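You operate a simulated robot arm through the tools that you are given. There is no shell and no other tool.

The job below is to be done with a simulated robot arm. You get a single attempt, and the scene is never put back.

TASK
Shut the ledge's carton and tape it with the yellow tape piece.
Fine: both flaps shut; tape piece from the ledge, laid along the seam and pressed with the ledge's wooden block; put the block back.

It is judged by the outcome, as a careful person would: the job done as asked, and still so three seconds after it is handed in. It fails if anything else is knocked over, pushed out of place, dropped, spilled or broken.

THE ROBOT
A 7-joint arm with a fingered hand, fixed in place. Base frame: the origin is on the floor under the middle of its stand, x ahead of it, y to its left, z up. Lengths are in m, angles in degrees, forces in N, time in s.
It reaches about 1.023 m from its shoulder. Its first joint turns from -166.0 to 166.0 degrees. Payload 4 kg.
The tool frame sits at the grasp point between the pads (the TCP): z along the fingers, y along the line on which they close. The tips reach 0.03 m beyond it. The gripper opens to 0.104 m; its body begins 0.035 m behind the TCP. The gripper is a hand of 4 fingers: y runs from the thumb to the fingers, the wrist lies at [-0.015, -0.113, -0.19] in the tool frame, and closing takes about 1.5 s.
Orientation is that of the tool frame in the base frame, as [roll, pitch, yaw] about the fixed x, y, z axes, in that order (R = Rz(yaw) Ry(pitch) Rx(roll)). With the fingers straight down and the wrist toward the robot, the tool's x, y and z point along [0, 1, 0], [1, 0, 0] and [0, 0, -1] of the base frame.

THE INTERFACE
- The arm moves only by the tool arm_command. Its argument "steps" is a list of rows, each an object (a shift or turn left out is 0, a gripper value left out holds the last) with "slide": the shift along the base's x, y, z in m, a list of three; "rotation": the turn, a rotation vector about the base's x, y, z in degrees, a list of three; "grip": the opening, from 0 (shut) to 1 (fully open). In form: [{"slide": [dx, dy, dz], "rotation": [rx, ry, rz], "grip": grip}, ...]. A call has 1 to 20 rows; each row shifts and turns the commanded pose from where the row before left it. A row lasts 0.2 s, in which the tool goes at most 0.05 m and 8.6 degrees; a call with a longer step from one row to the next is refused whole, and so is a gripper value outside its range. A pose out of reach is approached as far as the arm can. The call stops where the force on the tool passes 40 N (or 10 N more than at its start, if that is more) or the arm is blocked; 0.2 s more then pass. The fingers move at their own pace (about 0.153 m/s each) and stop on an object; they squeeze with about 28 N. The grip force told is the motor's: it shows also when the fingers shut on nothing. Time passes only in rows, and 0.2 s behind the last, so rows that do not move let the fingers close. It gives the time, the measured TCP pose, the force on the tool (base axes), the opening and the grip force at its end, in the units of the frame above (readings bear some noise), with the torque about the TCP (base axes, N m) and any sound that the robot's microphone picked up.
- Cameras (640 x 400 px; columns grow to the right, rows downward): "scene" is fixed at [0.3991, -0.6483, 1.9183]; the picture's right is [0.91, 0.41, 0.00], its down [0.38, -0.84, -0.39] and it looks along [-0.16, 0.36, -0.92] (base axes); focal length 263 px, centre (320, 200). "wrist" rides on the gripper at [0.061, -0.092, -0.131] in the tool frame; the picture's right is [-0.81, 0.28, -0.52], its down [-0.53, -0.71, 0.46] and it looks along [-0.24, 0.64, 0.73] (tool axes); focal length 275 px, centre (320, 200). There is no depth. A picture from a camera that has moved, and an enlarged one, comes with that camera's place and axes in the base frame and with its lens.
- snapshot(camera): a new picture of that camera. The clock stands still meanwhile.
- set_grasp(shape): the hand has 4 fingers and takes this shape, open, in about a second: jaw (thumb against the fingers, like two jaws); tri (thumb and two fingers); tip (a fingertip pinch); poke (one finger out to press); point (the index stretched); flat (the hand flat); cup (the hand cupped); fist (a fist). The gripper value then closes the fingers along that shape, each until it touches; the sizes above hold for jaw. It gives what a move gives, with no picture.
- close_up(camera, box): a new picture of the part [left, top, right, bottom] of that camera's present view, enlarged. The clock stands still meanwhile.
- close_job(): hands the job in; it is judged then, once.

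Nothing tells you positions but the pictures and the camera data. Unless the task says otherwise, let go and move clear before handing in.

The tools are called as name(argument=value, ...) on one line, values as JSON. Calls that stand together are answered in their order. arm_command: Moves the arm, as the interface text tells. Its arguments: {"type":"object","properties":{"steps":{"type":"array","items":{"type":"object","properties":{"slide":{"type":"array","items":{"type":"number"}},"rotation":{"type":"array","items":{"type":"number"}},"grip":{"type":"number"}}}}},"required":["steps"]} The other tools are called the same way: set_grasp (shape) gives the hand a shape; snapshot (camera) takes a picture; close_up (camera, box) takes an enlarged picture of a part of a camera's view; close_job () hands the job in.

At the start:

```text
clock: 0.0
eef_pos: [0.4299, -0.256, 1.4969]
orientation: [179.8, 0.1, 90.0]
contact_force: [-0.1, -0.8, 0.7]
ft_torque: [0.01, 0.01, 0.0]
gripper_width: 0.1036
gripper_force: 0.1
shape: jaw
```

scene: 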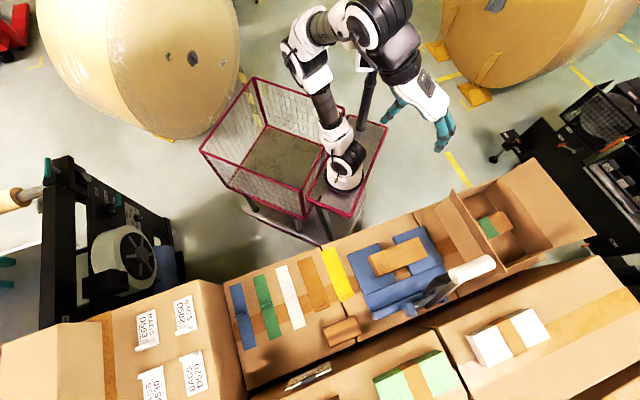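
wrist: 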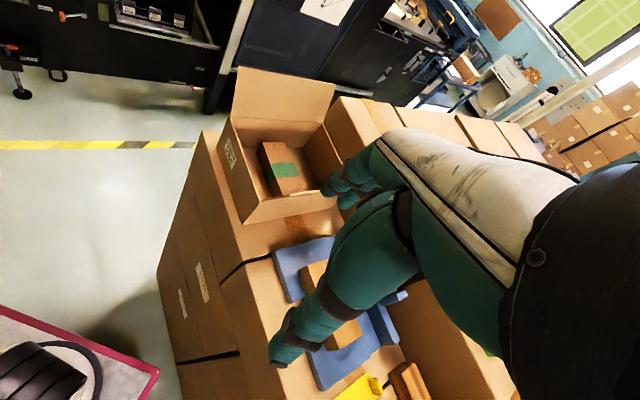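

I see a ledge of cartons with tape strips (blue, green, white, brown, yellow), a wooden block, and an open carton with two flaps. I'll take enlarged pictures before moving.

close_up(camera="scene", box=[400, 140, 600, 300])

close_up(camera="scene", box=[210, 220, 460, 400])

close_up(camera="wrist", box=[160, 50, 440, 400])

```text
2.50 times, centred on (500, 220) of scene
camera zoom: at [0.3991, -0.6483, 1.9183], right [0.91, 0.41, 0.0], down [0.38, -0.84, -0.39], along [-0.16, 0.36, -0.92], focal length 658 px, centre (-130, 150)
```

zoom: 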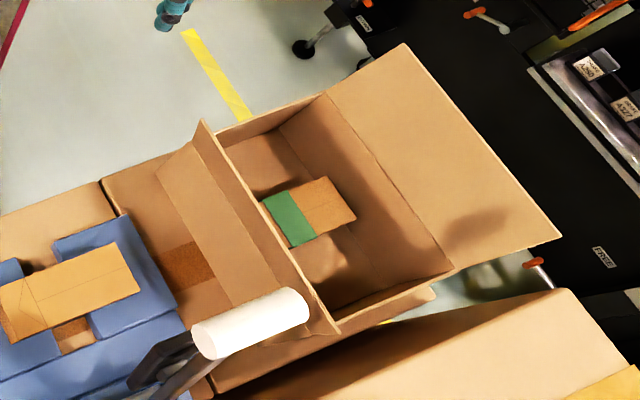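

```text
2.22 times, centred on (335, 310) of scene
camera zoom: at [0.3991, -0.6483, 1.9183], right [0.91, 0.41, 0.0], down [0.38, -0.84, -0.39], along [-0.16, 0.36, -0.92], focal length 585 px, centre (287, -44)
```

zoom: 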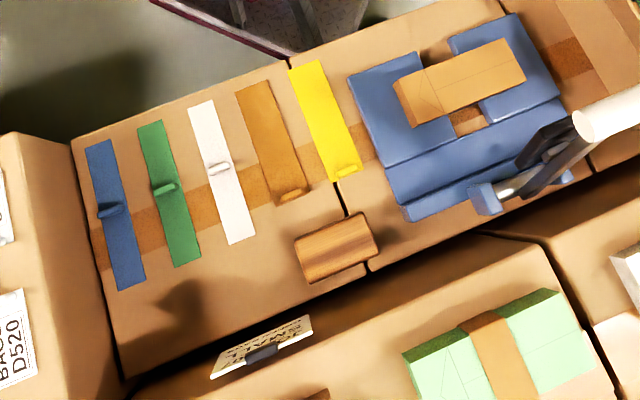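

```text
1.14 times, centred on (300, 225) of wrist
camera zoom: at [0.34, -0.1943, 1.6267], right [0.27, -0.81, 0.52], down [-0.71, -0.53, -0.46], along [0.65, -0.24, -0.72], focal length 315 px, centre (343, 171)
```

zoom: 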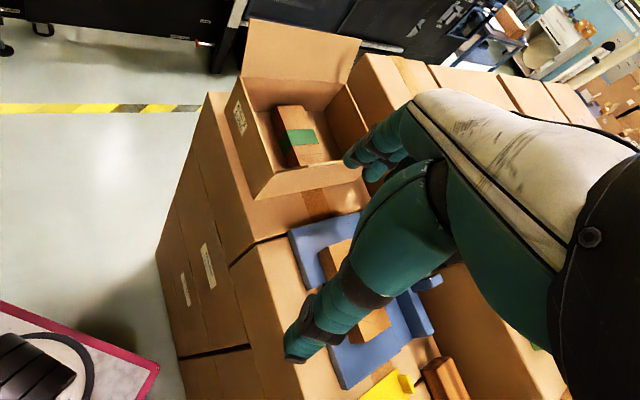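

The ledge seems to sit around z≈1.1, running diagonally, with the open carton at its far right end and the yellow tape and block near the middle. I'll zoom in further for measurement.

close_up(camera="wrist", box=[190, 50, 390, 250])

close_up(camera="scene", box=[310, 235, 400, 355])

close_up(camera="scene", box=[440, 170, 540, 290])

```text
2.00 times, centred on (290, 150) of wrist
camera zoom: at [0.34, -0.1943, 1.6267], right [0.27, -0.81, 0.52], down [-0.71, -0.53, -0.46], along [0.65, -0.24, -0.72], focal length 551 px, centre (380, 300)
```

zoom: 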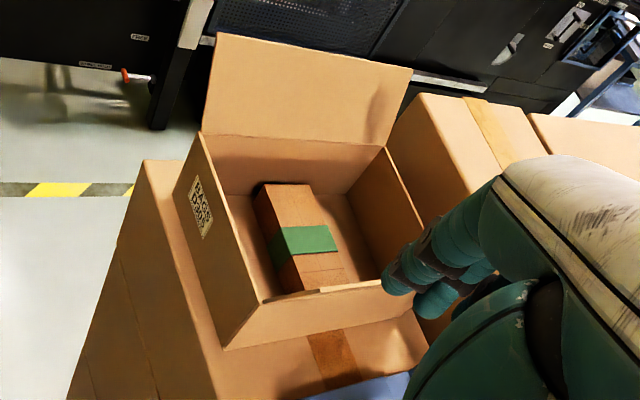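

```text
3.33 times, centred on (355, 295) of scene
camera zoom: at [0.3991, -0.6483, 1.9183], right [0.91, 0.41, 0.0], down [0.38, -0.84, -0.39], along [-0.16, 0.36, -0.92], focal length 877 px, centre (203, -117)
```

zoom: 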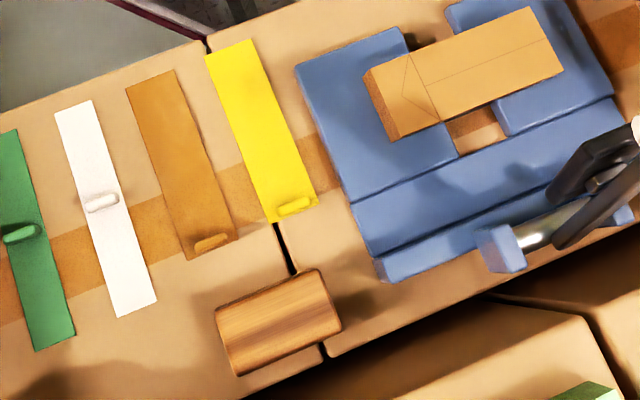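

```text
3.33 times, centred on (490, 230) of scene
camera zoom: at [0.3991, -0.6483, 1.9183], right [0.91, 0.41, 0.0], down [0.38, -0.84, -0.39], along [-0.16, 0.36, -0.92], focal length 877 px, centre (-247, 100)
```

zoom: 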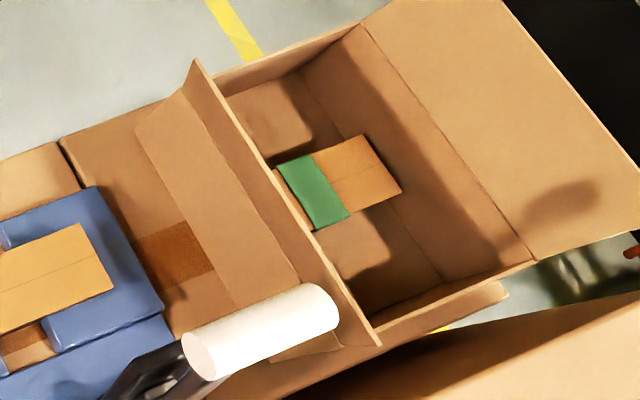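

The carton rim seems to be at z≈1.25 with both flaps leaning outward, and its seam runs parallel to the yellow tape. I'll back the hand up a little to get a clearer wrist view of the jig, roller, block and tape.

arm_command(steps=[{"slide": [-0.04, -0.02, 0.01]}, {"slide": [-0.04, -0.02, 0.01]}, {"slide": [-0.04, -0.02, 0.01]}, {"slide": [-0.04, -0.02, 0.01]}])

snapshot(camera="wrist")

snapshot(camera="scene")

```text
clock: 1.0
eef_pos: [0.2809, -0.3304, 1.5351]
orientation: [179.9, 0.1, 90.1]
contact_force: [-0.5, -0.3, 0.4]
ft_torque: [0.0, -0.01, 0.01]
gripper_width: 0.1037
gripper_force: 0.1
shape: jaw
out of reach, approached as far as the arm can: row 4
```

```text
taken
camera wrist: at [0.1897, -0.2689, 1.6653], right [0.27, -0.81, 0.52], down [-0.71, -0.53, -0.46], along [0.65, -0.24, -0.72], focal length 275 px, centre (320, 200)
```

wrist: 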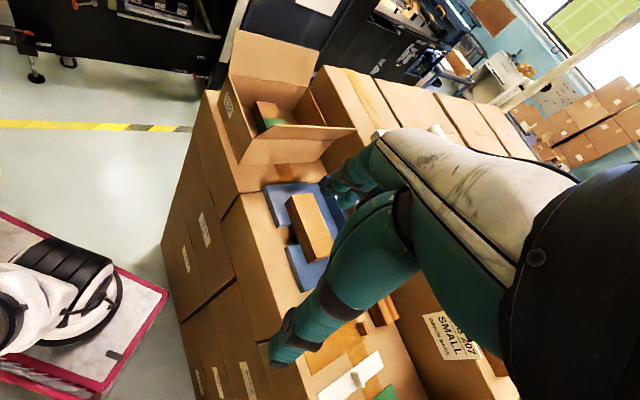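

```text
taken
```

scene: 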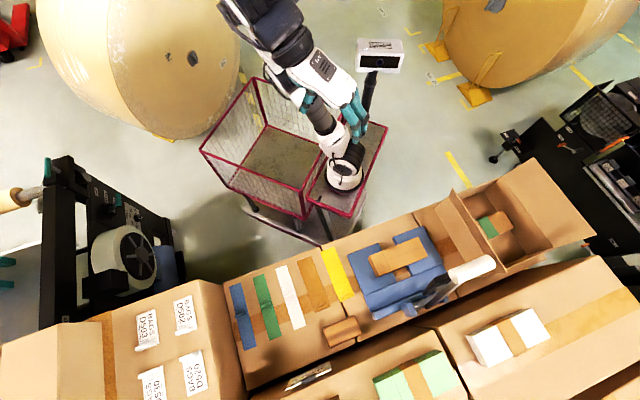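

The white roller appears to be the handle of an upright lever on the blue press, reaching up to z≈1.5. I'll turn the hand to be aligned with the tape direction and look again.

arm_command(steps=[{"slide": [0.01, 0, 0], "rotation": [0, 0, -7.6]}, {"slide": [0.01, 0, 0], "rotation": [0, 0, -7.6]}, {"slide": [0.01, 0, 0], "rotation": [0, 0, -7.6]}, {"slide": [0.01, 0, 0], "rotation": [0, 0, -7.6]}, {"rotation": [0, 0, -7.6]}, {"rotation": [0, 0, -7.6]}])

snapshot(camera="wrist")

snapshot(camera="scene")

```text
clock: 2.4
eef_pos: [0.322, -0.3306, 1.5342]
orientation: [179.9, 0.1, 44.3]
contact_force: [-0.4, 0.1, 0.8]
ft_torque: [0.02, 0.0, -0.02]
gripper_width: 0.104
gripper_force: 0.0
shape: jaw
```

```text
taken
camera wrist: at [0.3013, -0.2222, 1.6635], right [-0.39, -0.76, 0.52], down [-0.88, 0.14, -0.46], along [0.28, -0.63, -0.72], focal length 275 px, centre (320, 200)
```

wrist: 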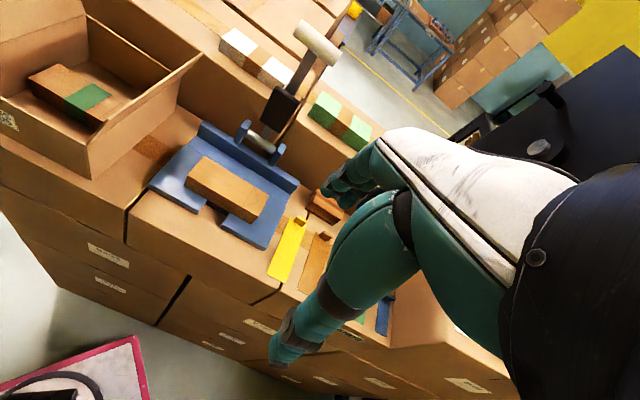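

```text
taken
```

scene: 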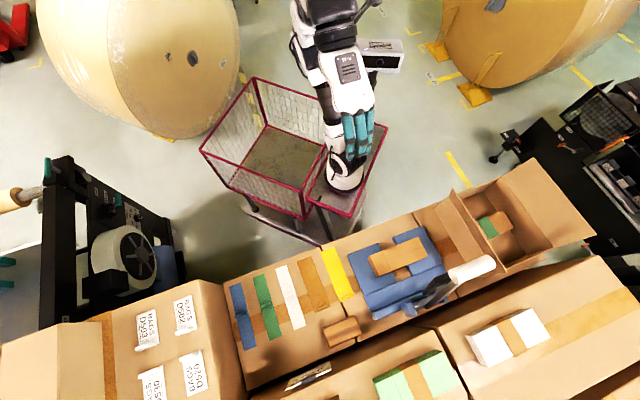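

Now the wrist view shows the upright lever press, tape, and the carton's left flap leaning outward. I'll zoom in for measuring.

close_up(camera="wrist", box=[0, 0, 220, 200])

close_up(camera="wrist", box=[200, 0, 400, 300])

close_up(camera="wrist", box=[250, 160, 350, 300])

```text
2.00 times, centred on (110, 100) of wrist
camera zoom: at [0.3013, -0.2222, 1.6635], right [-0.39, -0.76, 0.52], down [-0.88, 0.14, -0.46], along [0.28, -0.63, -0.72], focal length 551 px, centre (740, 400)
```

zoom: 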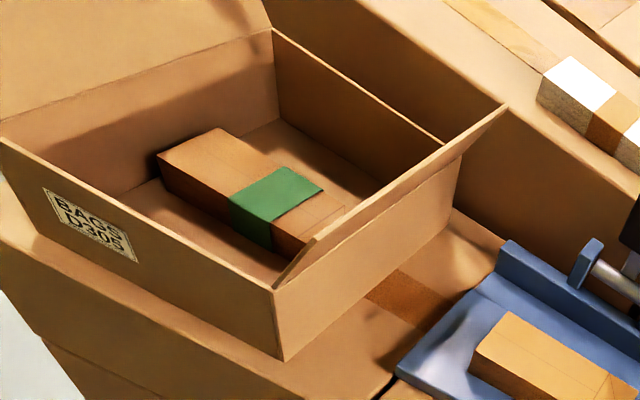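

```text
1.33 times, centred on (300, 150) of wrist
camera zoom: at [0.3013, -0.2222, 1.6635], right [-0.39, -0.76, 0.52], down [-0.88, 0.14, -0.46], along [0.28, -0.63, -0.72], focal length 367 px, centre (347, 267)
```

zoom: 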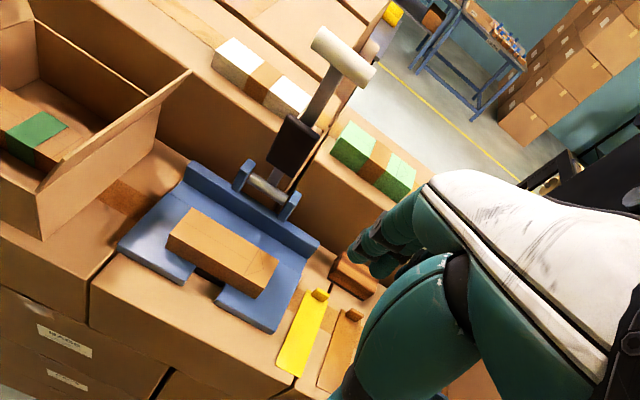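

```text
2.86 times, centred on (300, 230) of wrist
camera zoom: at [0.3013, -0.2222, 1.6635], right [-0.39, -0.76, 0.52], down [-0.88, 0.14, -0.46], along [0.28, -0.63, -0.72], focal length 786 px, centre (377, 114)
```

zoom: 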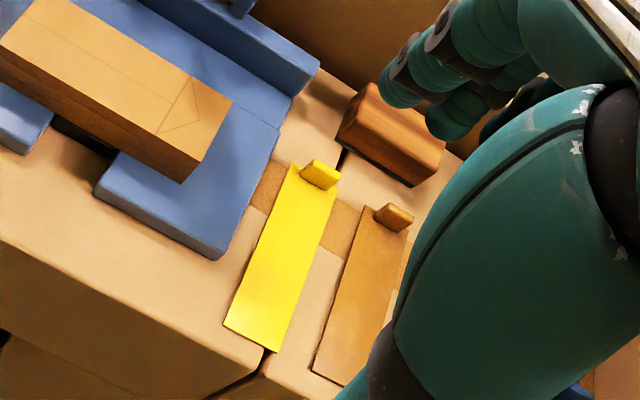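

The ledge top is near z≈1.145 and the carton spans roughly 0.177 × 0.22 m with its centre at about (0.747, -0.243). I'll close the hand for pushing and travel over to the outer side of the left flap, staying clear of the lever.

arm_command(steps=[{"slide": [0.03, -0.015, 0], "grip": 0}, {"slide": [0.03, 0.0, 0]}, {"slide": [0.03, 0.0, 0]}, {"slide": [0.03, 0.0, 0]}, {"slide": [0.03, 0.0, 0]}, {"slide": [0.03, 0.0, 0]}, {"slide": [0.02, 0.0, 0]}, {}, {}])

snapshot(camera="scene")

snapshot(camera="wrist")

```text
clock: 4.4
eef_pos: [0.5199, -0.3467, 1.5348]
orientation: [179.8, 0.1, 44.4]
contact_force: [-0.4, -0.8, -0.1]
ft_torque: [0.02, 0.02, 0.01]
gripper_width: 0.0
gripper_force: 27.9
shape: jaw
```

```text
taken
```

scene: 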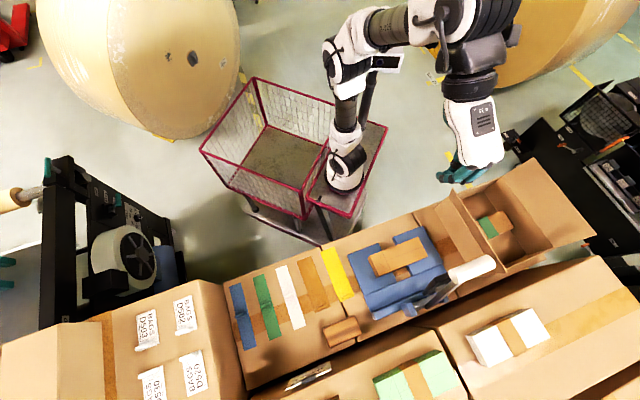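

```text
taken
camera wrist: at [0.5003, -0.238, 1.6652], right [-0.39, -0.76, 0.52], down [-0.88, 0.14, -0.46], along [0.28, -0.63, -0.72], focal length 275 px, centre (320, 200)
```

wrist: 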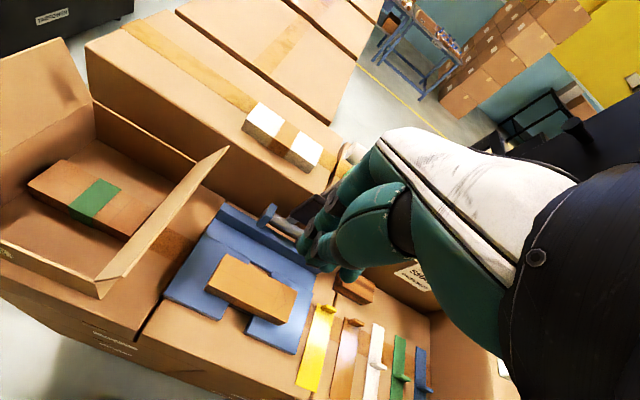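

close_up(camera="scene", box=[410, 80, 530, 200])

close_up(camera="wrist", box=[0, 30, 280, 330])

close_up(camera="wrist", box=[220, 100, 460, 400])

```text
3.33 times, centred on (470, 140) of scene
camera zoom: at [0.3991, -0.6483, 1.9183], right [0.91, 0.41, 0.0], down [0.38, -0.84, -0.39], along [-0.16, 0.36, -0.92], focal length 877 px, centre (-180, 400)
```

zoom: 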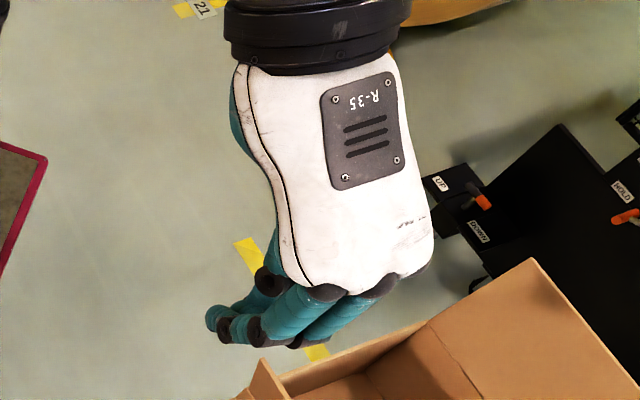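

```text
1.33 times, centred on (140, 180) of wrist
camera zoom: at [0.5003, -0.238, 1.6652], right [-0.39, -0.76, 0.52], down [-0.88, 0.14, -0.46], along [0.28, -0.63, -0.72], focal length 367 px, centre (560, 227)
```

zoom: 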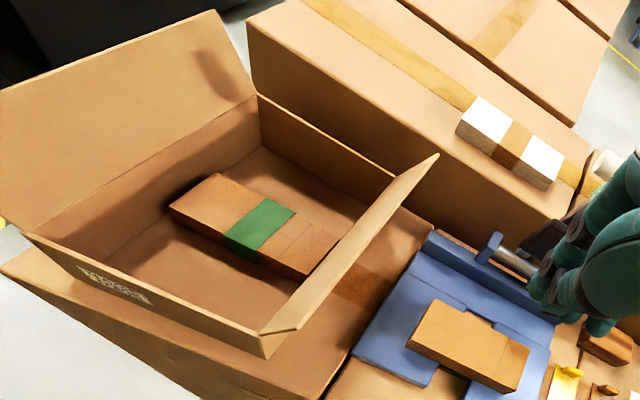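

```text
1.33 times, centred on (340, 250) of wrist
camera zoom: at [0.5003, -0.238, 1.6652], right [-0.39, -0.76, 0.52], down [-0.88, 0.14, -0.46], along [0.28, -0.63, -0.72], focal length 367 px, centre (293, 133)
```

zoom: 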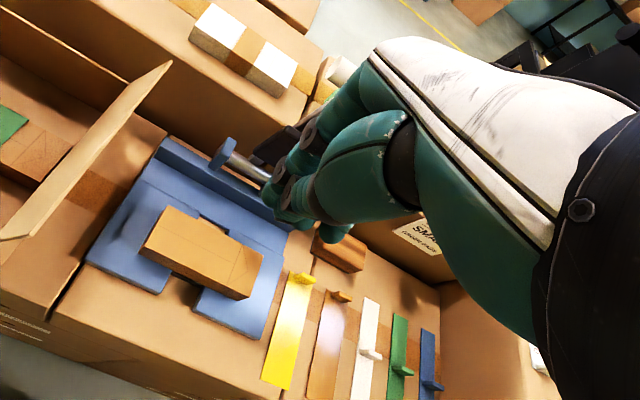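

The left flap leans outward with its free edge near v-side x≈0.585, y≈-0.25 at its robot end. I'll move beside it on its outer side and lower so the fingertips are below its top edge.

arm_command(steps=[{"slide": [0.027, -0.001, -0.01]}, {"slide": [0.026, -0.001, -0.02]}, {"slide": [0, 0, -0.035]}, {"slide": [0, 0, -0.035]}, {"slide": [0, 0, -0.035]}, {"slide": [0, 0, -0.03]}, {"slide": [0, 0, -0.03]}, {"slide": [0, 0, -0.02]}, {}])

snapshot(camera="scene")

snapshot(camera="wrist")

```text
clock: 6.4
eef_pos: [0.5735, -0.3473, 1.3191]
orientation: [179.8, 0.2, 44.3]
contact_force: [0.2, 0.2, 0.1]
ft_torque: [0.02, 0.04, 0.01]
gripper_width: 0.0
gripper_force: 28.4
shape: jaw
```

```text
taken
```

scene: 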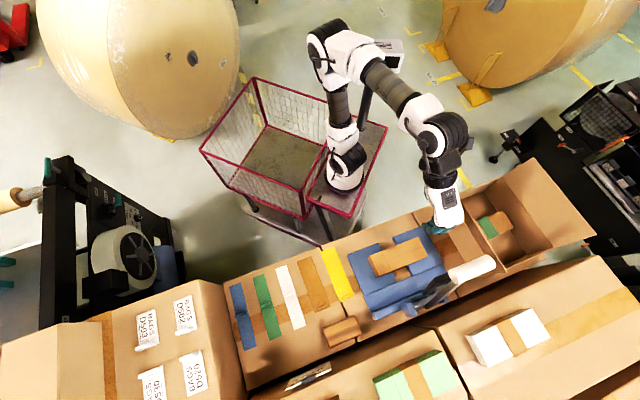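

```text
taken
camera wrist: at [0.5538, -0.2376, 1.448], right [-0.39, -0.76, 0.52], down [-0.88, 0.14, -0.46], along [0.28, -0.63, -0.72], focal length 275 px, centre (320, 200)
```

wrist: 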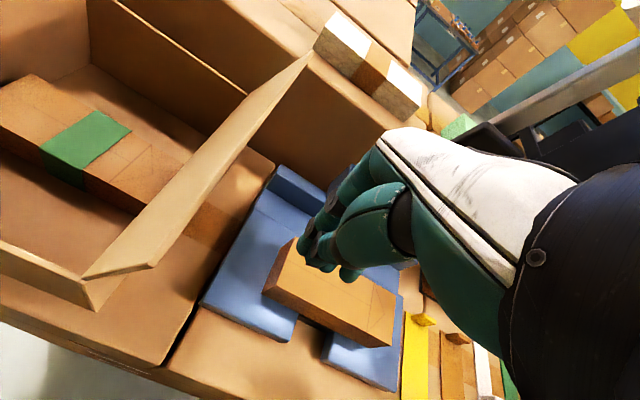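

I'm beside the left flap; now lower slightly and push in the direction of the carton's centre line, watching the force.

arm_command(steps=[{"slide": [0, 0, -0.017]}, {"slide": [0.0107, 0.0105, 0]}, {"slide": [0.0107, 0.0105, 0]}, {"slide": [0.0107, 0.0105, 0]}, {"slide": [0.0107, 0.0105, 0]}, {"slide": [0.0107, 0.0105, 0]}])

snapshot(camera="wrist")

close_up(camera="scene", box=[400, 140, 600, 300])

```text
clock: 7.8
eef_pos: [0.6285, -0.2944, 1.3023]
orientation: [179.9, 0.1, 44.4]
contact_force: [0.3, -0.2, -0.7]
ft_torque: [-0.01, -0.02, -0.01]
gripper_width: 0.0002
gripper_force: 28.0
shape: jaw
```

```text
taken
camera wrist: at [0.6089, -0.187, 1.4312], right [-0.39, -0.76, 0.52], down [-0.88, 0.14, -0.46], along [0.28, -0.63, -0.72], focal length 275 px, centre (320, 200)
```

wrist: 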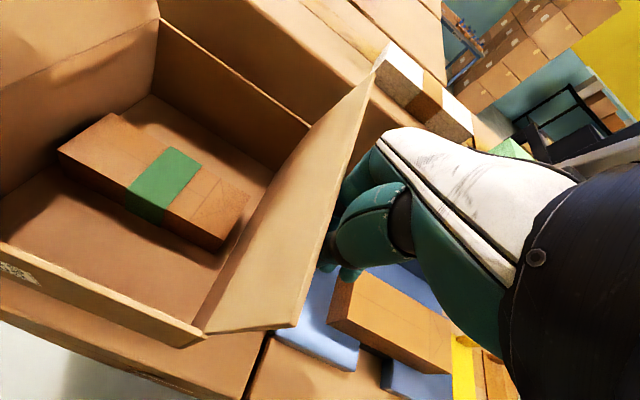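

```text
2.50 times, centred on (500, 220) of scene
camera zoom: at [0.3991, -0.6483, 1.9183], right [0.91, 0.41, 0.0], down [0.38, -0.84, -0.39], along [-0.16, 0.36, -0.92], focal length 658 px, centre (-130, 150)
```

zoom: 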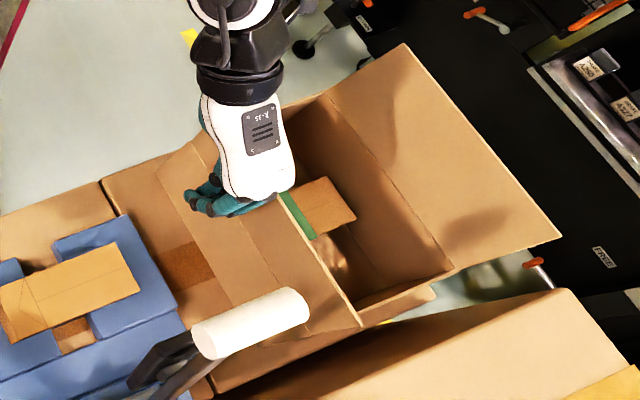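

The flap rotates easily with the hand. Continue pushing inward past vertical.

arm_command(steps=[{"slide": [0.0107, 0.0105, 0]}, {"slide": [0.0107, 0.0105, 0]}, {"slide": [0.0107, 0.0105, 0]}, {"slide": [0.0107, 0.0105, 0]}])

snapshot(camera="wrist")

close_up(camera="scene", box=[400, 140, 600, 300])

```text
clock: 8.8
eef_pos: [0.6718, -0.2539, 1.3004]
orientation: [179.8, 0.1, 44.3]
contact_force: [0.5, 0.2, 0.0]
ft_torque: [0.03, -0.01, 0.02]
gripper_width: 0.0
gripper_force: 27.9
shape: jaw
```

```text
taken
camera wrist: at [0.6512, -0.1449, 1.4314], right [-0.39, -0.76, 0.52], down [-0.88, 0.14, -0.46], along [0.28, -0.63, -0.72], focal length 275 px, centre (320, 200)
```

wrist: 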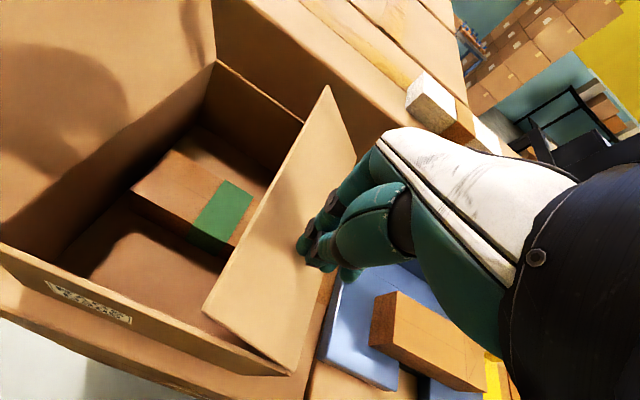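

```text
2.50 times, centred on (500, 220) of scene
camera zoom: at [0.3991, -0.6483, 1.9183], right [0.91, 0.41, 0.0], down [0.38, -0.84, -0.39], along [-0.16, 0.36, -0.92], focal length 658 px, centre (-130, 150)
```

zoom: 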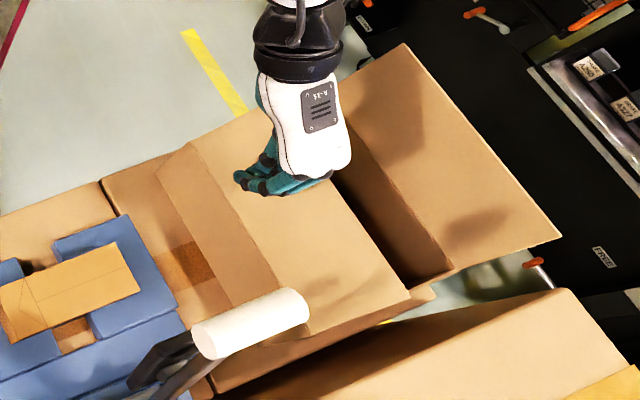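

The left flap is now folded inward past vertical. I'll continue inward and then press it down gently.

arm_command(steps=[{"slide": [0.0071, 0.007, -0.005]}, {"slide": [0.0071, 0.007, -0.01]}, {"slide": [0, 0, -0.01]}, {"slide": [0, 0, -0.005]}])

snapshot(camera="wrist")

close_up(camera="scene", box=[400, 140, 600, 300])

```text
clock: 9.8
eef_pos: [0.6848, -0.2369, 1.2753]
orientation: [179.6, 0.0, 44.4]
contact_force: [4.3, -3.4, 22.4]
ft_torque: [-0.2, -0.13, 0.01]
gripper_width: 0.0
gripper_force: 28.3
shape: jaw
```

```text
taken
camera wrist: at [0.664, -0.1298, 1.4043], right [-0.39, -0.76, 0.52], down [-0.88, 0.13, -0.46], along [0.28, -0.63, -0.72], focal length 275 px, centre (320, 200)
```

wrist: 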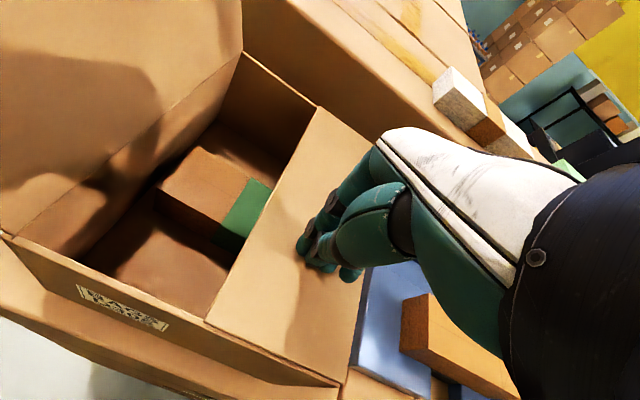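

```text
2.50 times, centred on (500, 220) of scene
camera zoom: at [0.3991, -0.6483, 1.9183], right [0.91, 0.41, 0.0], down [0.38, -0.84, -0.39], along [-0.16, 0.36, -0.92], focal length 658 px, centre (-130, 150)
```

zoom: 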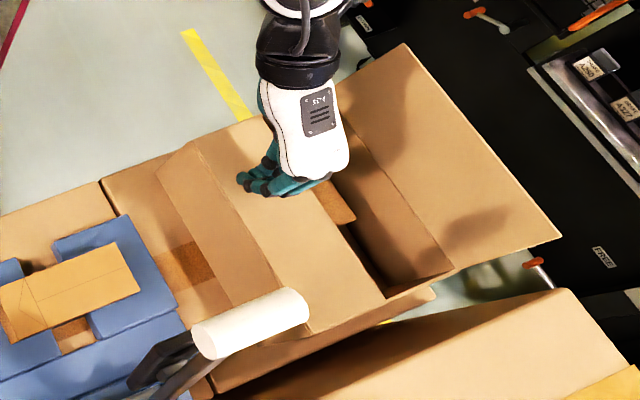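

The hand now bears on a stop (22 N), so the left flap seems flat. I'll lift to see whether it stays shut.

arm_command(steps=[{"slide": [0, 0, 0.02]}, {"slide": [0, 0, 0.04]}, {"slide": [0, 0, 0.045]}, {"slide": [0, 0, 0.045]}])

snapshot(camera="wrist")

close_up(camera="scene", box=[400, 140, 600, 300])

```text
clock: 10.8
eef_pos: [0.6846, -0.2404, 1.4217]
orientation: [179.9, 0.0, 44.3]
contact_force: [-0.8, 0.0, -1.5]
ft_torque: [0.0, 0.05, -0.01]
gripper_width: 0.0
gripper_force: 27.6
shape: jaw
```

```text
taken
camera wrist: at [0.6642, -0.1325, 1.5521], right [-0.39, -0.76, 0.52], down [-0.88, 0.14, -0.46], along [0.28, -0.63, -0.72], focal length 275 px, centre (320, 200)
```

wrist: 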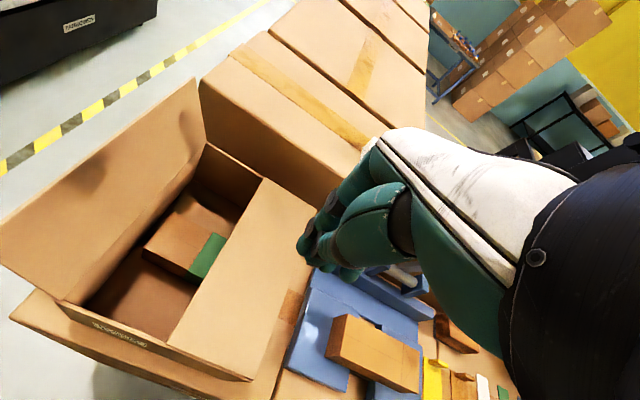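

```text
2.50 times, centred on (500, 220) of scene
camera zoom: at [0.3991, -0.6483, 1.9183], right [0.91, 0.41, 0.0], down [0.38, -0.84, -0.39], along [-0.16, 0.36, -0.92], focal length 658 px, centre (-130, 150)
```

zoom: 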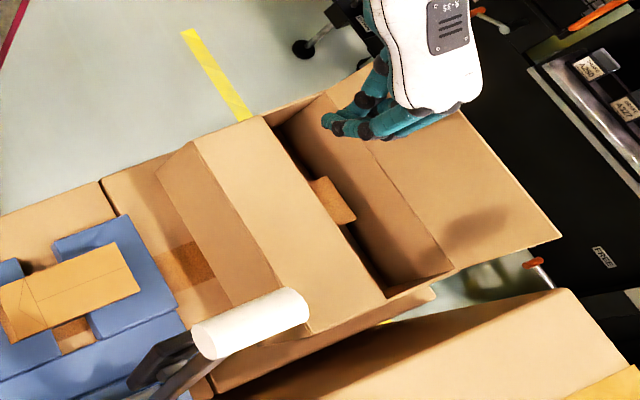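

The left flap stays shut. Next I go over the right flap to its outer side and lower there.

arm_command(steps=[{"slide": [0.01, 0.01, 0.02]}, {"slide": [0.025, 0.0245, 0.005]}, {"slide": [0.03, 0.0294, 0]}, {"slide": [0.03, 0.0294, 0]}, {"slide": [0.03, 0.0294, 0]}, {"slide": [0.03, 0.0294, 0]}, {"slide": [0.02, 0.0196, 0]}, {}])

snapshot(camera="wrist")

snapshot(camera="scene")

```text
clock: 12.6
eef_pos: [0.859, -0.0678, 1.4464]
orientation: [179.8, 0.1, 44.4]
contact_force: [0.5, 0.7, -0.5]
ft_torque: [0.01, -0.01, -0.01]
gripper_width: 0.0001
gripper_force: 27.8
shape: jaw
```

```text
taken
camera wrist: at [0.8392, 0.0414, 1.5769], right [-0.39, -0.76, 0.52], down [-0.88, 0.14, -0.46], along [0.28, -0.63, -0.72], focal length 275 px, centre (320, 200)
```

wrist: 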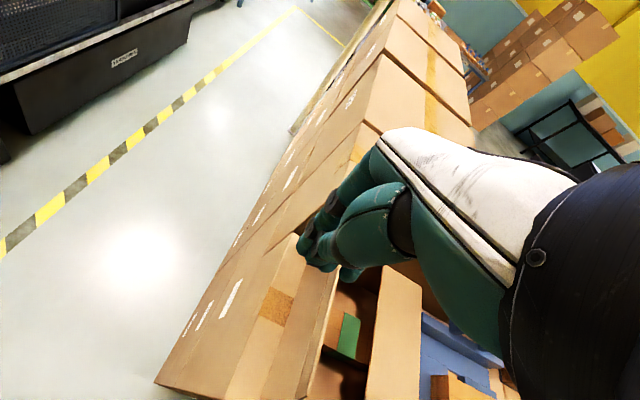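

```text
taken
```

scene: 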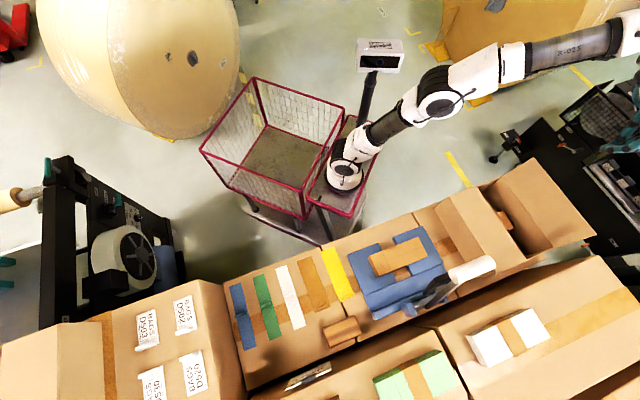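

I'm over the outer side of the right flap with clear air below. Lower, then push it inward.

arm_command(steps=[{"slide": [0, 0, -0.03]}, {"slide": [0, 0, -0.04]}, {"slide": [0, 0, -0.04]}, {"slide": [0, 0, -0.035]}, {}])

snapshot(camera="wrist")

close_up(camera="scene", box=[440, 100, 640, 300])

```text
clock: 13.8
eef_pos: [0.859, -0.0689, 1.3014]
orientation: [179.8, 0.0, 44.3]
contact_force: [-0.2, 0.4, 0.5]
ft_torque: [-0.01, -0.01, 0.01]
gripper_width: 0.0
gripper_force: 27.7
shape: jaw
```

```text
taken
camera wrist: at [0.8389, 0.0398, 1.4318], right [-0.39, -0.76, 0.52], down [-0.88, 0.14, -0.46], along [0.28, -0.63, -0.72], focal length 275 px, centre (320, 200)
```

wrist: 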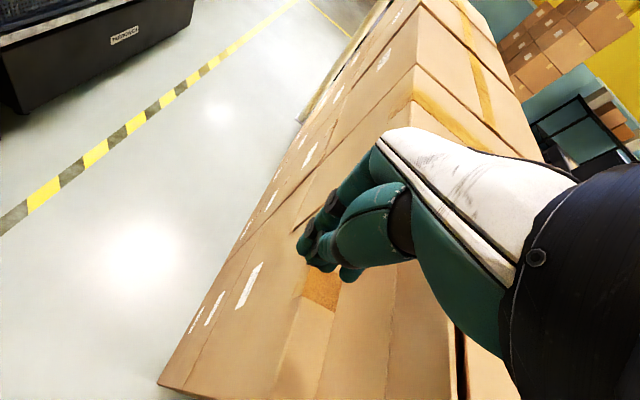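

```text
2.00 times, centred on (540, 200) of scene
camera zoom: at [0.3991, -0.6483, 1.9183], right [0.91, 0.41, 0.0], down [0.38, -0.84, -0.39], along [-0.16, 0.36, -0.92], focal length 526 px, centre (-120, 200)
```

zoom: 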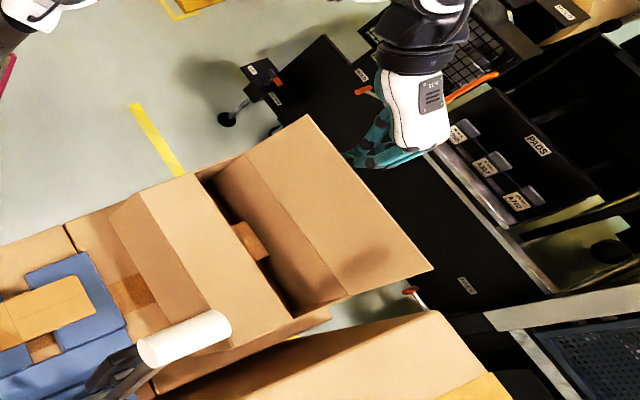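

Clear of everything, the fingers are outside the right flap at the correct height. Now push inward (toward the seam) in steps.

arm_command(steps=[{"slide": [-0.0143, -0.014, 0]}, {"slide": [-0.0143, -0.014, 0]}, {"slide": [-0.0107, -0.0105, 0]}, {"slide": [-0.0107, -0.0105, 0]}, {"slide": [-0.0107, -0.0105, 0]}, {"slide": [-0.0107, -0.0105, 0]}])

snapshot(camera="wrist")

close_up(camera="scene", box=[440, 100, 640, 300])

```text
clock: 15.2
eef_pos: [0.7897, -0.1363, 1.3006]
orientation: [180.0, 0.1, 44.4]
contact_force: [0.1, -0.2, 0.8]
ft_torque: [0.04, -0.02, -0.01]
gripper_width: 0.0002
gripper_force: 28.5
shape: jaw
```

```text
taken
camera wrist: at [0.7691, -0.0282, 1.4311], right [-0.39, -0.76, 0.52], down [-0.88, 0.13, -0.46], along [0.28, -0.63, -0.72], focal length 275 px, centre (320, 200)
```

wrist: 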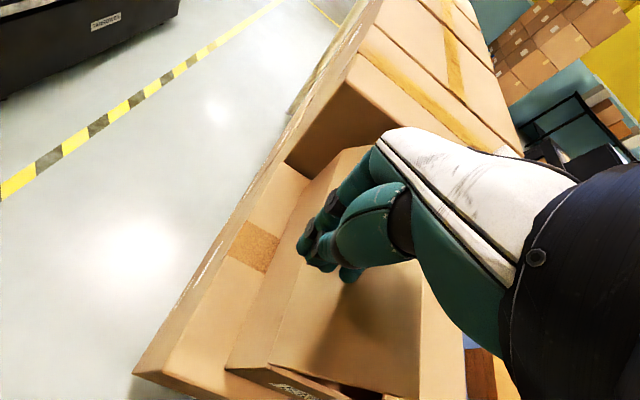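

```text
2.00 times, centred on (540, 200) of scene
camera zoom: at [0.3991, -0.6483, 1.9183], right [0.91, 0.41, 0.0], down [0.38, -0.84, -0.39], along [-0.16, 0.36, -0.92], focal length 526 px, centre (-120, 200)
```

zoom: 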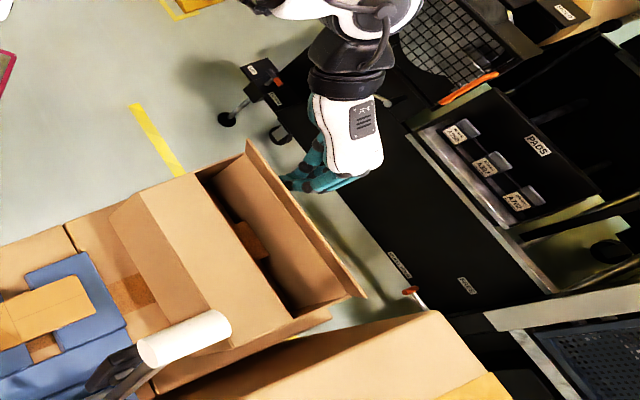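

The right flap has passed vertical. Continue inward and then press down.

arm_command(steps=[{"slide": [-0.0107, -0.0105, 0]}, {"slide": [-0.0107, -0.0105, 0]}, {"slide": [-0.0107, -0.0105, 0]}, {"slide": [-0.0071, -0.007, -0.005]}, {"slide": [-0.0071, -0.007, -0.01]}, {"slide": [0, 0, -0.007]}])

snapshot(camera="wrist")

close_up(camera="scene", box=[440, 100, 640, 300])

```text
clock: 16.6
eef_pos: [0.7417, -0.1834, 1.2798]
orientation: [179.7, 0.1, 44.4]
contact_force: [0.0, -0.7, -0.2]
ft_torque: [0.01, 0.02, 0.02]
gripper_width: 0.0
gripper_force: 27.8
shape: jaw
```

```text
taken
camera wrist: at [0.722, -0.0739, 1.4099], right [-0.39, -0.76, 0.52], down [-0.88, 0.14, -0.46], along [0.28, -0.63, -0.72], focal length 275 px, centre (320, 200)
```

wrist: 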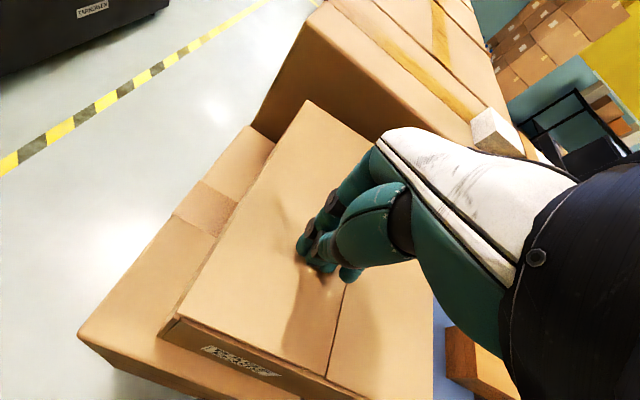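

```text
2.00 times, centred on (540, 200) of scene
camera zoom: at [0.3991, -0.6483, 1.9183], right [0.91, 0.41, 0.0], down [0.38, -0.84, -0.39], along [-0.16, 0.36, -0.92], focal length 526 px, centre (-120, 200)
```

zoom: 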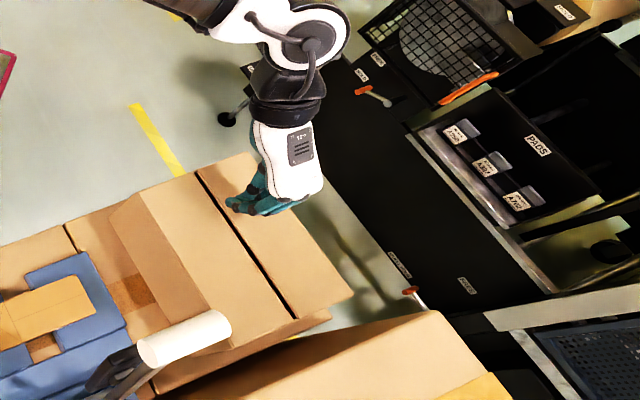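

The right flap is almost flat. Press down a bit more until I feel the stop, then lift away.

arm_command(steps=[{"slide": [0, 0, -0.003]}, {"slide": [0, 0, -0.003]}, {}])

close_up(camera="scene", box=[440, 140, 580, 280])

```text
clock: 17.4
eef_pos: [0.7411, -0.183, 1.2757]
orientation: [179.6, 0.0, 44.4]
contact_force: [4.0, -1.6, 9.6]
ft_torque: [-0.1, -0.12, 0.01]
gripper_width: 0.0002
gripper_force: 28.0
shape: jaw
```

```text
2.86 times, centred on (510, 210) of scene
camera zoom: at [0.3991, -0.6483, 1.9183], right [0.91, 0.41, 0.0], down [0.38, -0.84, -0.39], along [-0.16, 0.36, -0.92], focal length 752 px, centre (-223, 171)
```

zoom: 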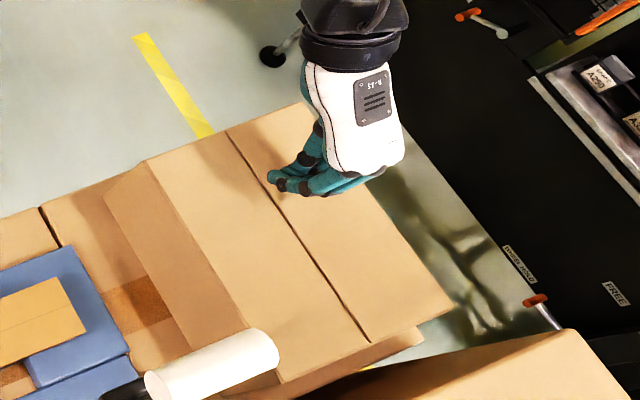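

Both flaps are shut and the seam lies from about (0.671, -0.163) to (0.827, -0.322). I'll lift and travel clear of the lever towards the tape.

arm_command(steps=[{"slide": [0, 0, 0.03]}, {"slide": [0, 0, 0.045]}, {"slide": [-0.02, 0.0, 0.045]}, {"slide": [-0.035, -0.01, 0.03]}, {"slide": [-0.03, -0.03, 0.01]}, {"slide": [-0.033, -0.033, 0]}, {"slide": [-0.033, -0.033, 0]}, {"slide": [-0.033, -0.033, 0]}, {"slide": [-0.033, -0.033, 0]}, {"slide": [-0.033, -0.033, 0]}, {"slide": [-0.033, -0.033, 0]}, {"slide": [-0.033, -0.033, 0]}, {"slide": [-0.033, -0.033, 0]}, {"slide": [-0.033, -0.033, 0]}, {}])

snapshot(camera="wrist")

snapshot(camera="scene")

```text
clock: 20.6
eef_pos: [0.3603, -0.5198, 1.4327]
orientation: [179.8, 0.2, 44.4]
contact_force: [-1.4, 0.0, -0.3]
ft_torque: [-0.02, 0.0, -0.01]
gripper_width: 0.0
gripper_force: 28.1
shape: jaw
```

```text
taken
camera wrist: at [0.3401, -0.4114, 1.5636], right [-0.39, -0.76, 0.52], down [-0.88, 0.13, -0.46], along [0.28, -0.63, -0.72], focal length 275 px, centre (320, 200)
```

wrist: 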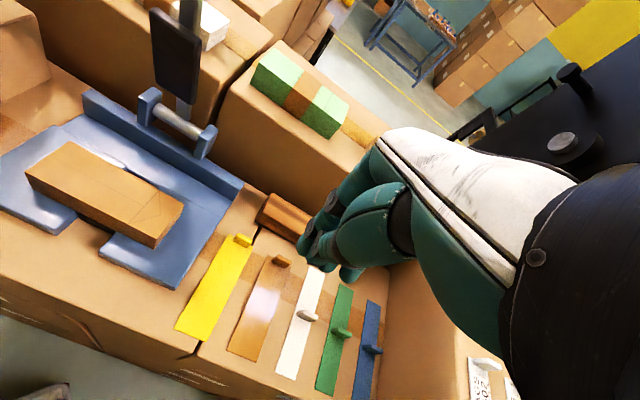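

```text
taken
```

scene: 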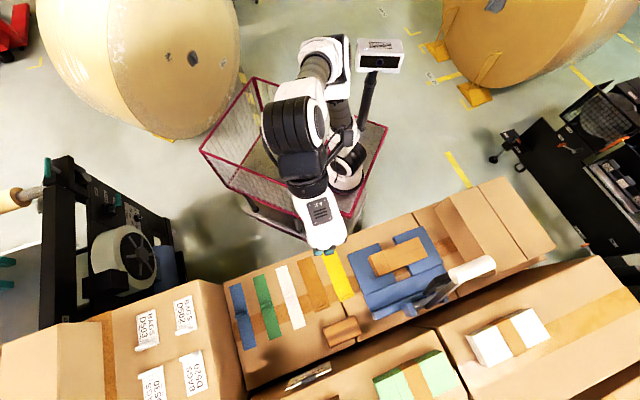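

Good view of the tapes with tabs. I'll take the fingertip pinch shape and inspect both the hand and the tab.

set_grasp(shape="tip")

snapshot(camera="wrist")

close_up(camera="wrist", box=[160, 160, 360, 360])

close_up(camera="scene", box=[270, 160, 390, 280])

```text
clock: 21.5
eef_pos: [0.3609, -0.5191, 1.4325]
orientation: [179.7, 0.2, 44.4]
contact_force: [-0.5, -0.6, 0.4]
ft_torque: [-0.01, 0.02, 0.02]
gripper_width: 0.1034
gripper_force: 0.1
shape: tip
```

```text
taken
camera wrist: at [0.3404, -0.4113, 1.5635], right [-0.39, -0.76, 0.52], down [-0.88, 0.14, -0.46], along [0.28, -0.63, -0.72], focal length 275 px, centre (320, 200)
```

wrist: 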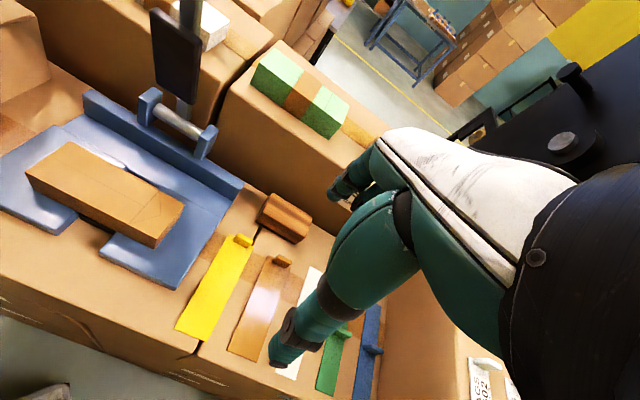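

```text
2.00 times, centred on (260, 260) of wrist
camera zoom: at [0.3404, -0.4113, 1.5635], right [-0.39, -0.76, 0.52], down [-0.88, 0.14, -0.46], along [0.28, -0.63, -0.72], focal length 551 px, centre (440, 80)
```

zoom: 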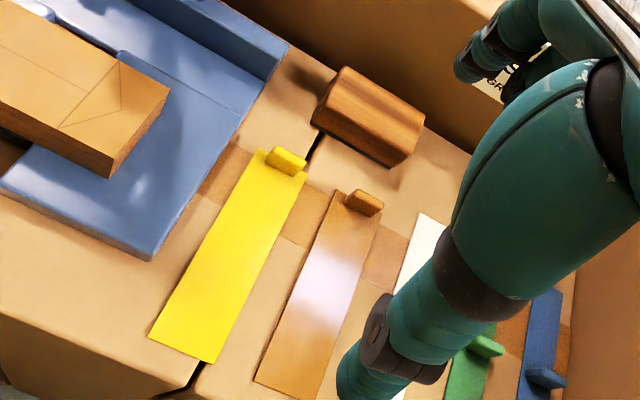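

```text
3.33 times, centred on (330, 220) of scene
camera zoom: at [0.3991, -0.6483, 1.9183], right [0.91, 0.41, 0.0], down [0.38, -0.84, -0.39], along [-0.16, 0.36, -0.92], focal length 877 px, centre (287, 133)
```

zoom: 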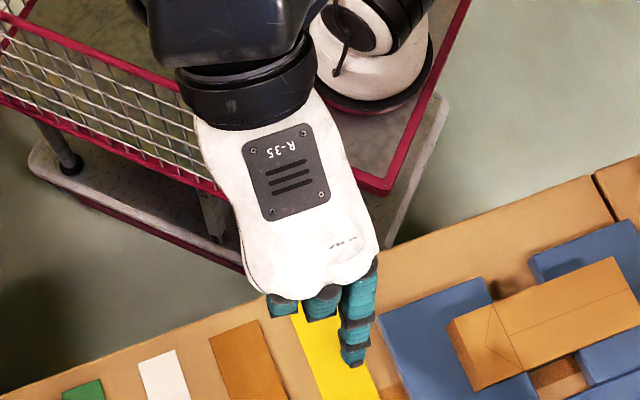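

In tip shape the index and thumb oppose each other through the TCP. I'll close them once in the air to see where the tips meet.

arm_command(steps=[{"grip": 0.0}, {}, {}, {}, {}, {}, {}, {}])

close_up(camera="wrist", box=[200, 150, 440, 350])

close_up(camera="scene", box=[270, 160, 390, 280])

```text
clock: 23.3
eef_pos: [0.3604, -0.5193, 1.4339]
orientation: [179.7, 0.1, 44.3]
contact_force: [-0.4, 1.2, 1.3]
ft_torque: [0.0, 0.04, 0.02]
gripper_width: 0.0
gripper_force: 27.9
shape: tip
```

```text
2.00 times, centred on (320, 250) of wrist
camera zoom: at [0.3404, -0.4113, 1.5636], right [-0.39, -0.76, 0.52], down [-0.88, 0.14, -0.46], along [0.28, -0.63, -0.72], focal length 551 px, centre (320, 100)
```

zoom: 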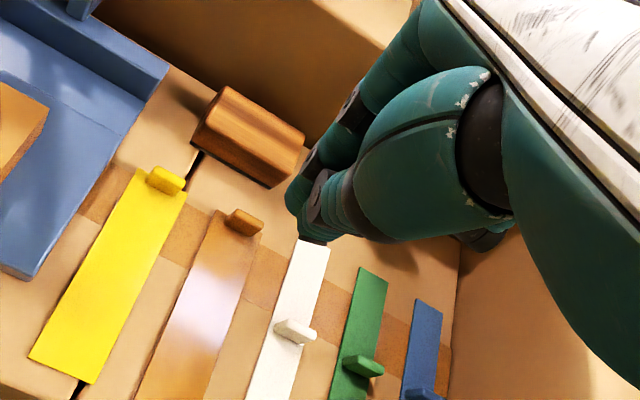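

```text
3.33 times, centred on (330, 220) of scene
camera zoom: at [0.3991, -0.6483, 1.9183], right [0.91, 0.41, 0.0], down [0.38, -0.84, -0.39], along [-0.16, 0.36, -0.92], focal length 877 px, centre (287, 133)
```

zoom: 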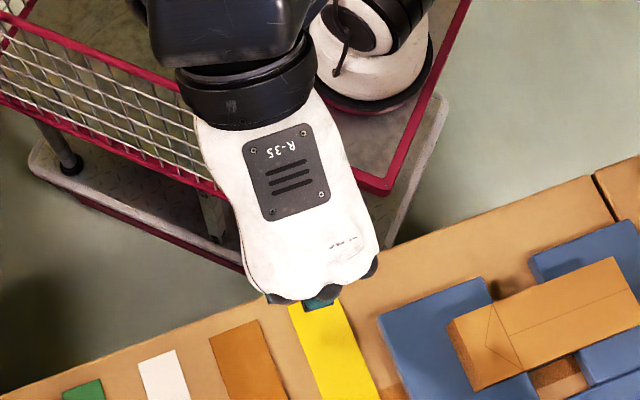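

close_up(camera="wrist", box=[200, 180, 312, 250])

close_up(camera="scene", box=[310, 240, 374, 360])

close_up(camera="scene", box=[318, 270, 374, 305])

```text
5.71 times, centred on (256, 215) of wrist
camera zoom: at [0.3404, -0.4113, 1.5636], right [-0.39, -0.76, 0.52], down [-0.88, 0.14, -0.46], along [0.28, -0.63, -0.72], focal length 1573 px, centre (686, 114)
```

zoom: 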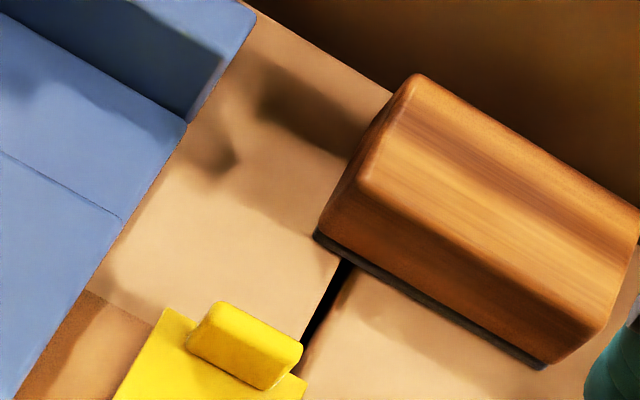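

```text
3.33 times, centred on (342, 300) of scene
camera zoom: at [0.3991, -0.6483, 1.9183], right [0.91, 0.41, 0.0], down [0.38, -0.84, -0.39], along [-0.16, 0.36, -0.92], focal length 877 px, centre (247, -133)
```

zoom: 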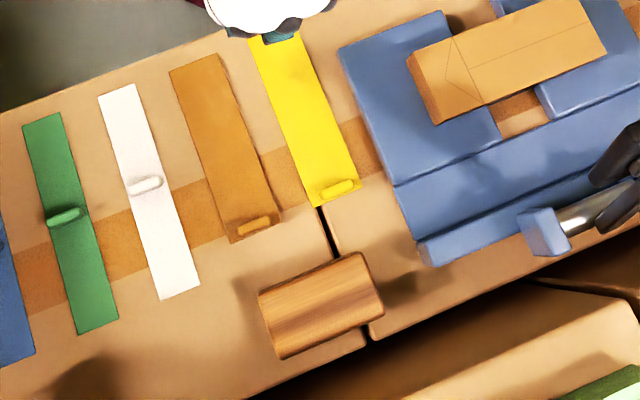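

```text
11.43 times, centred on (346, 288) of scene
camera zoom: at [0.3991, -0.6483, 1.9183], right [0.91, 0.41, 0.0], down [0.38, -0.84, -0.39], along [-0.16, 0.36, -0.92], focal length 3006 px, centre (23, -800)
```

zoom: 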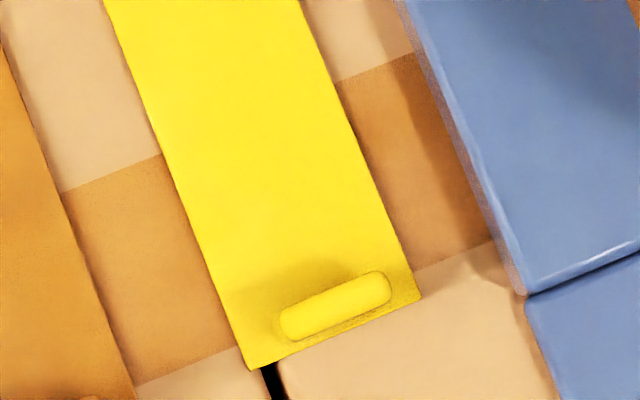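

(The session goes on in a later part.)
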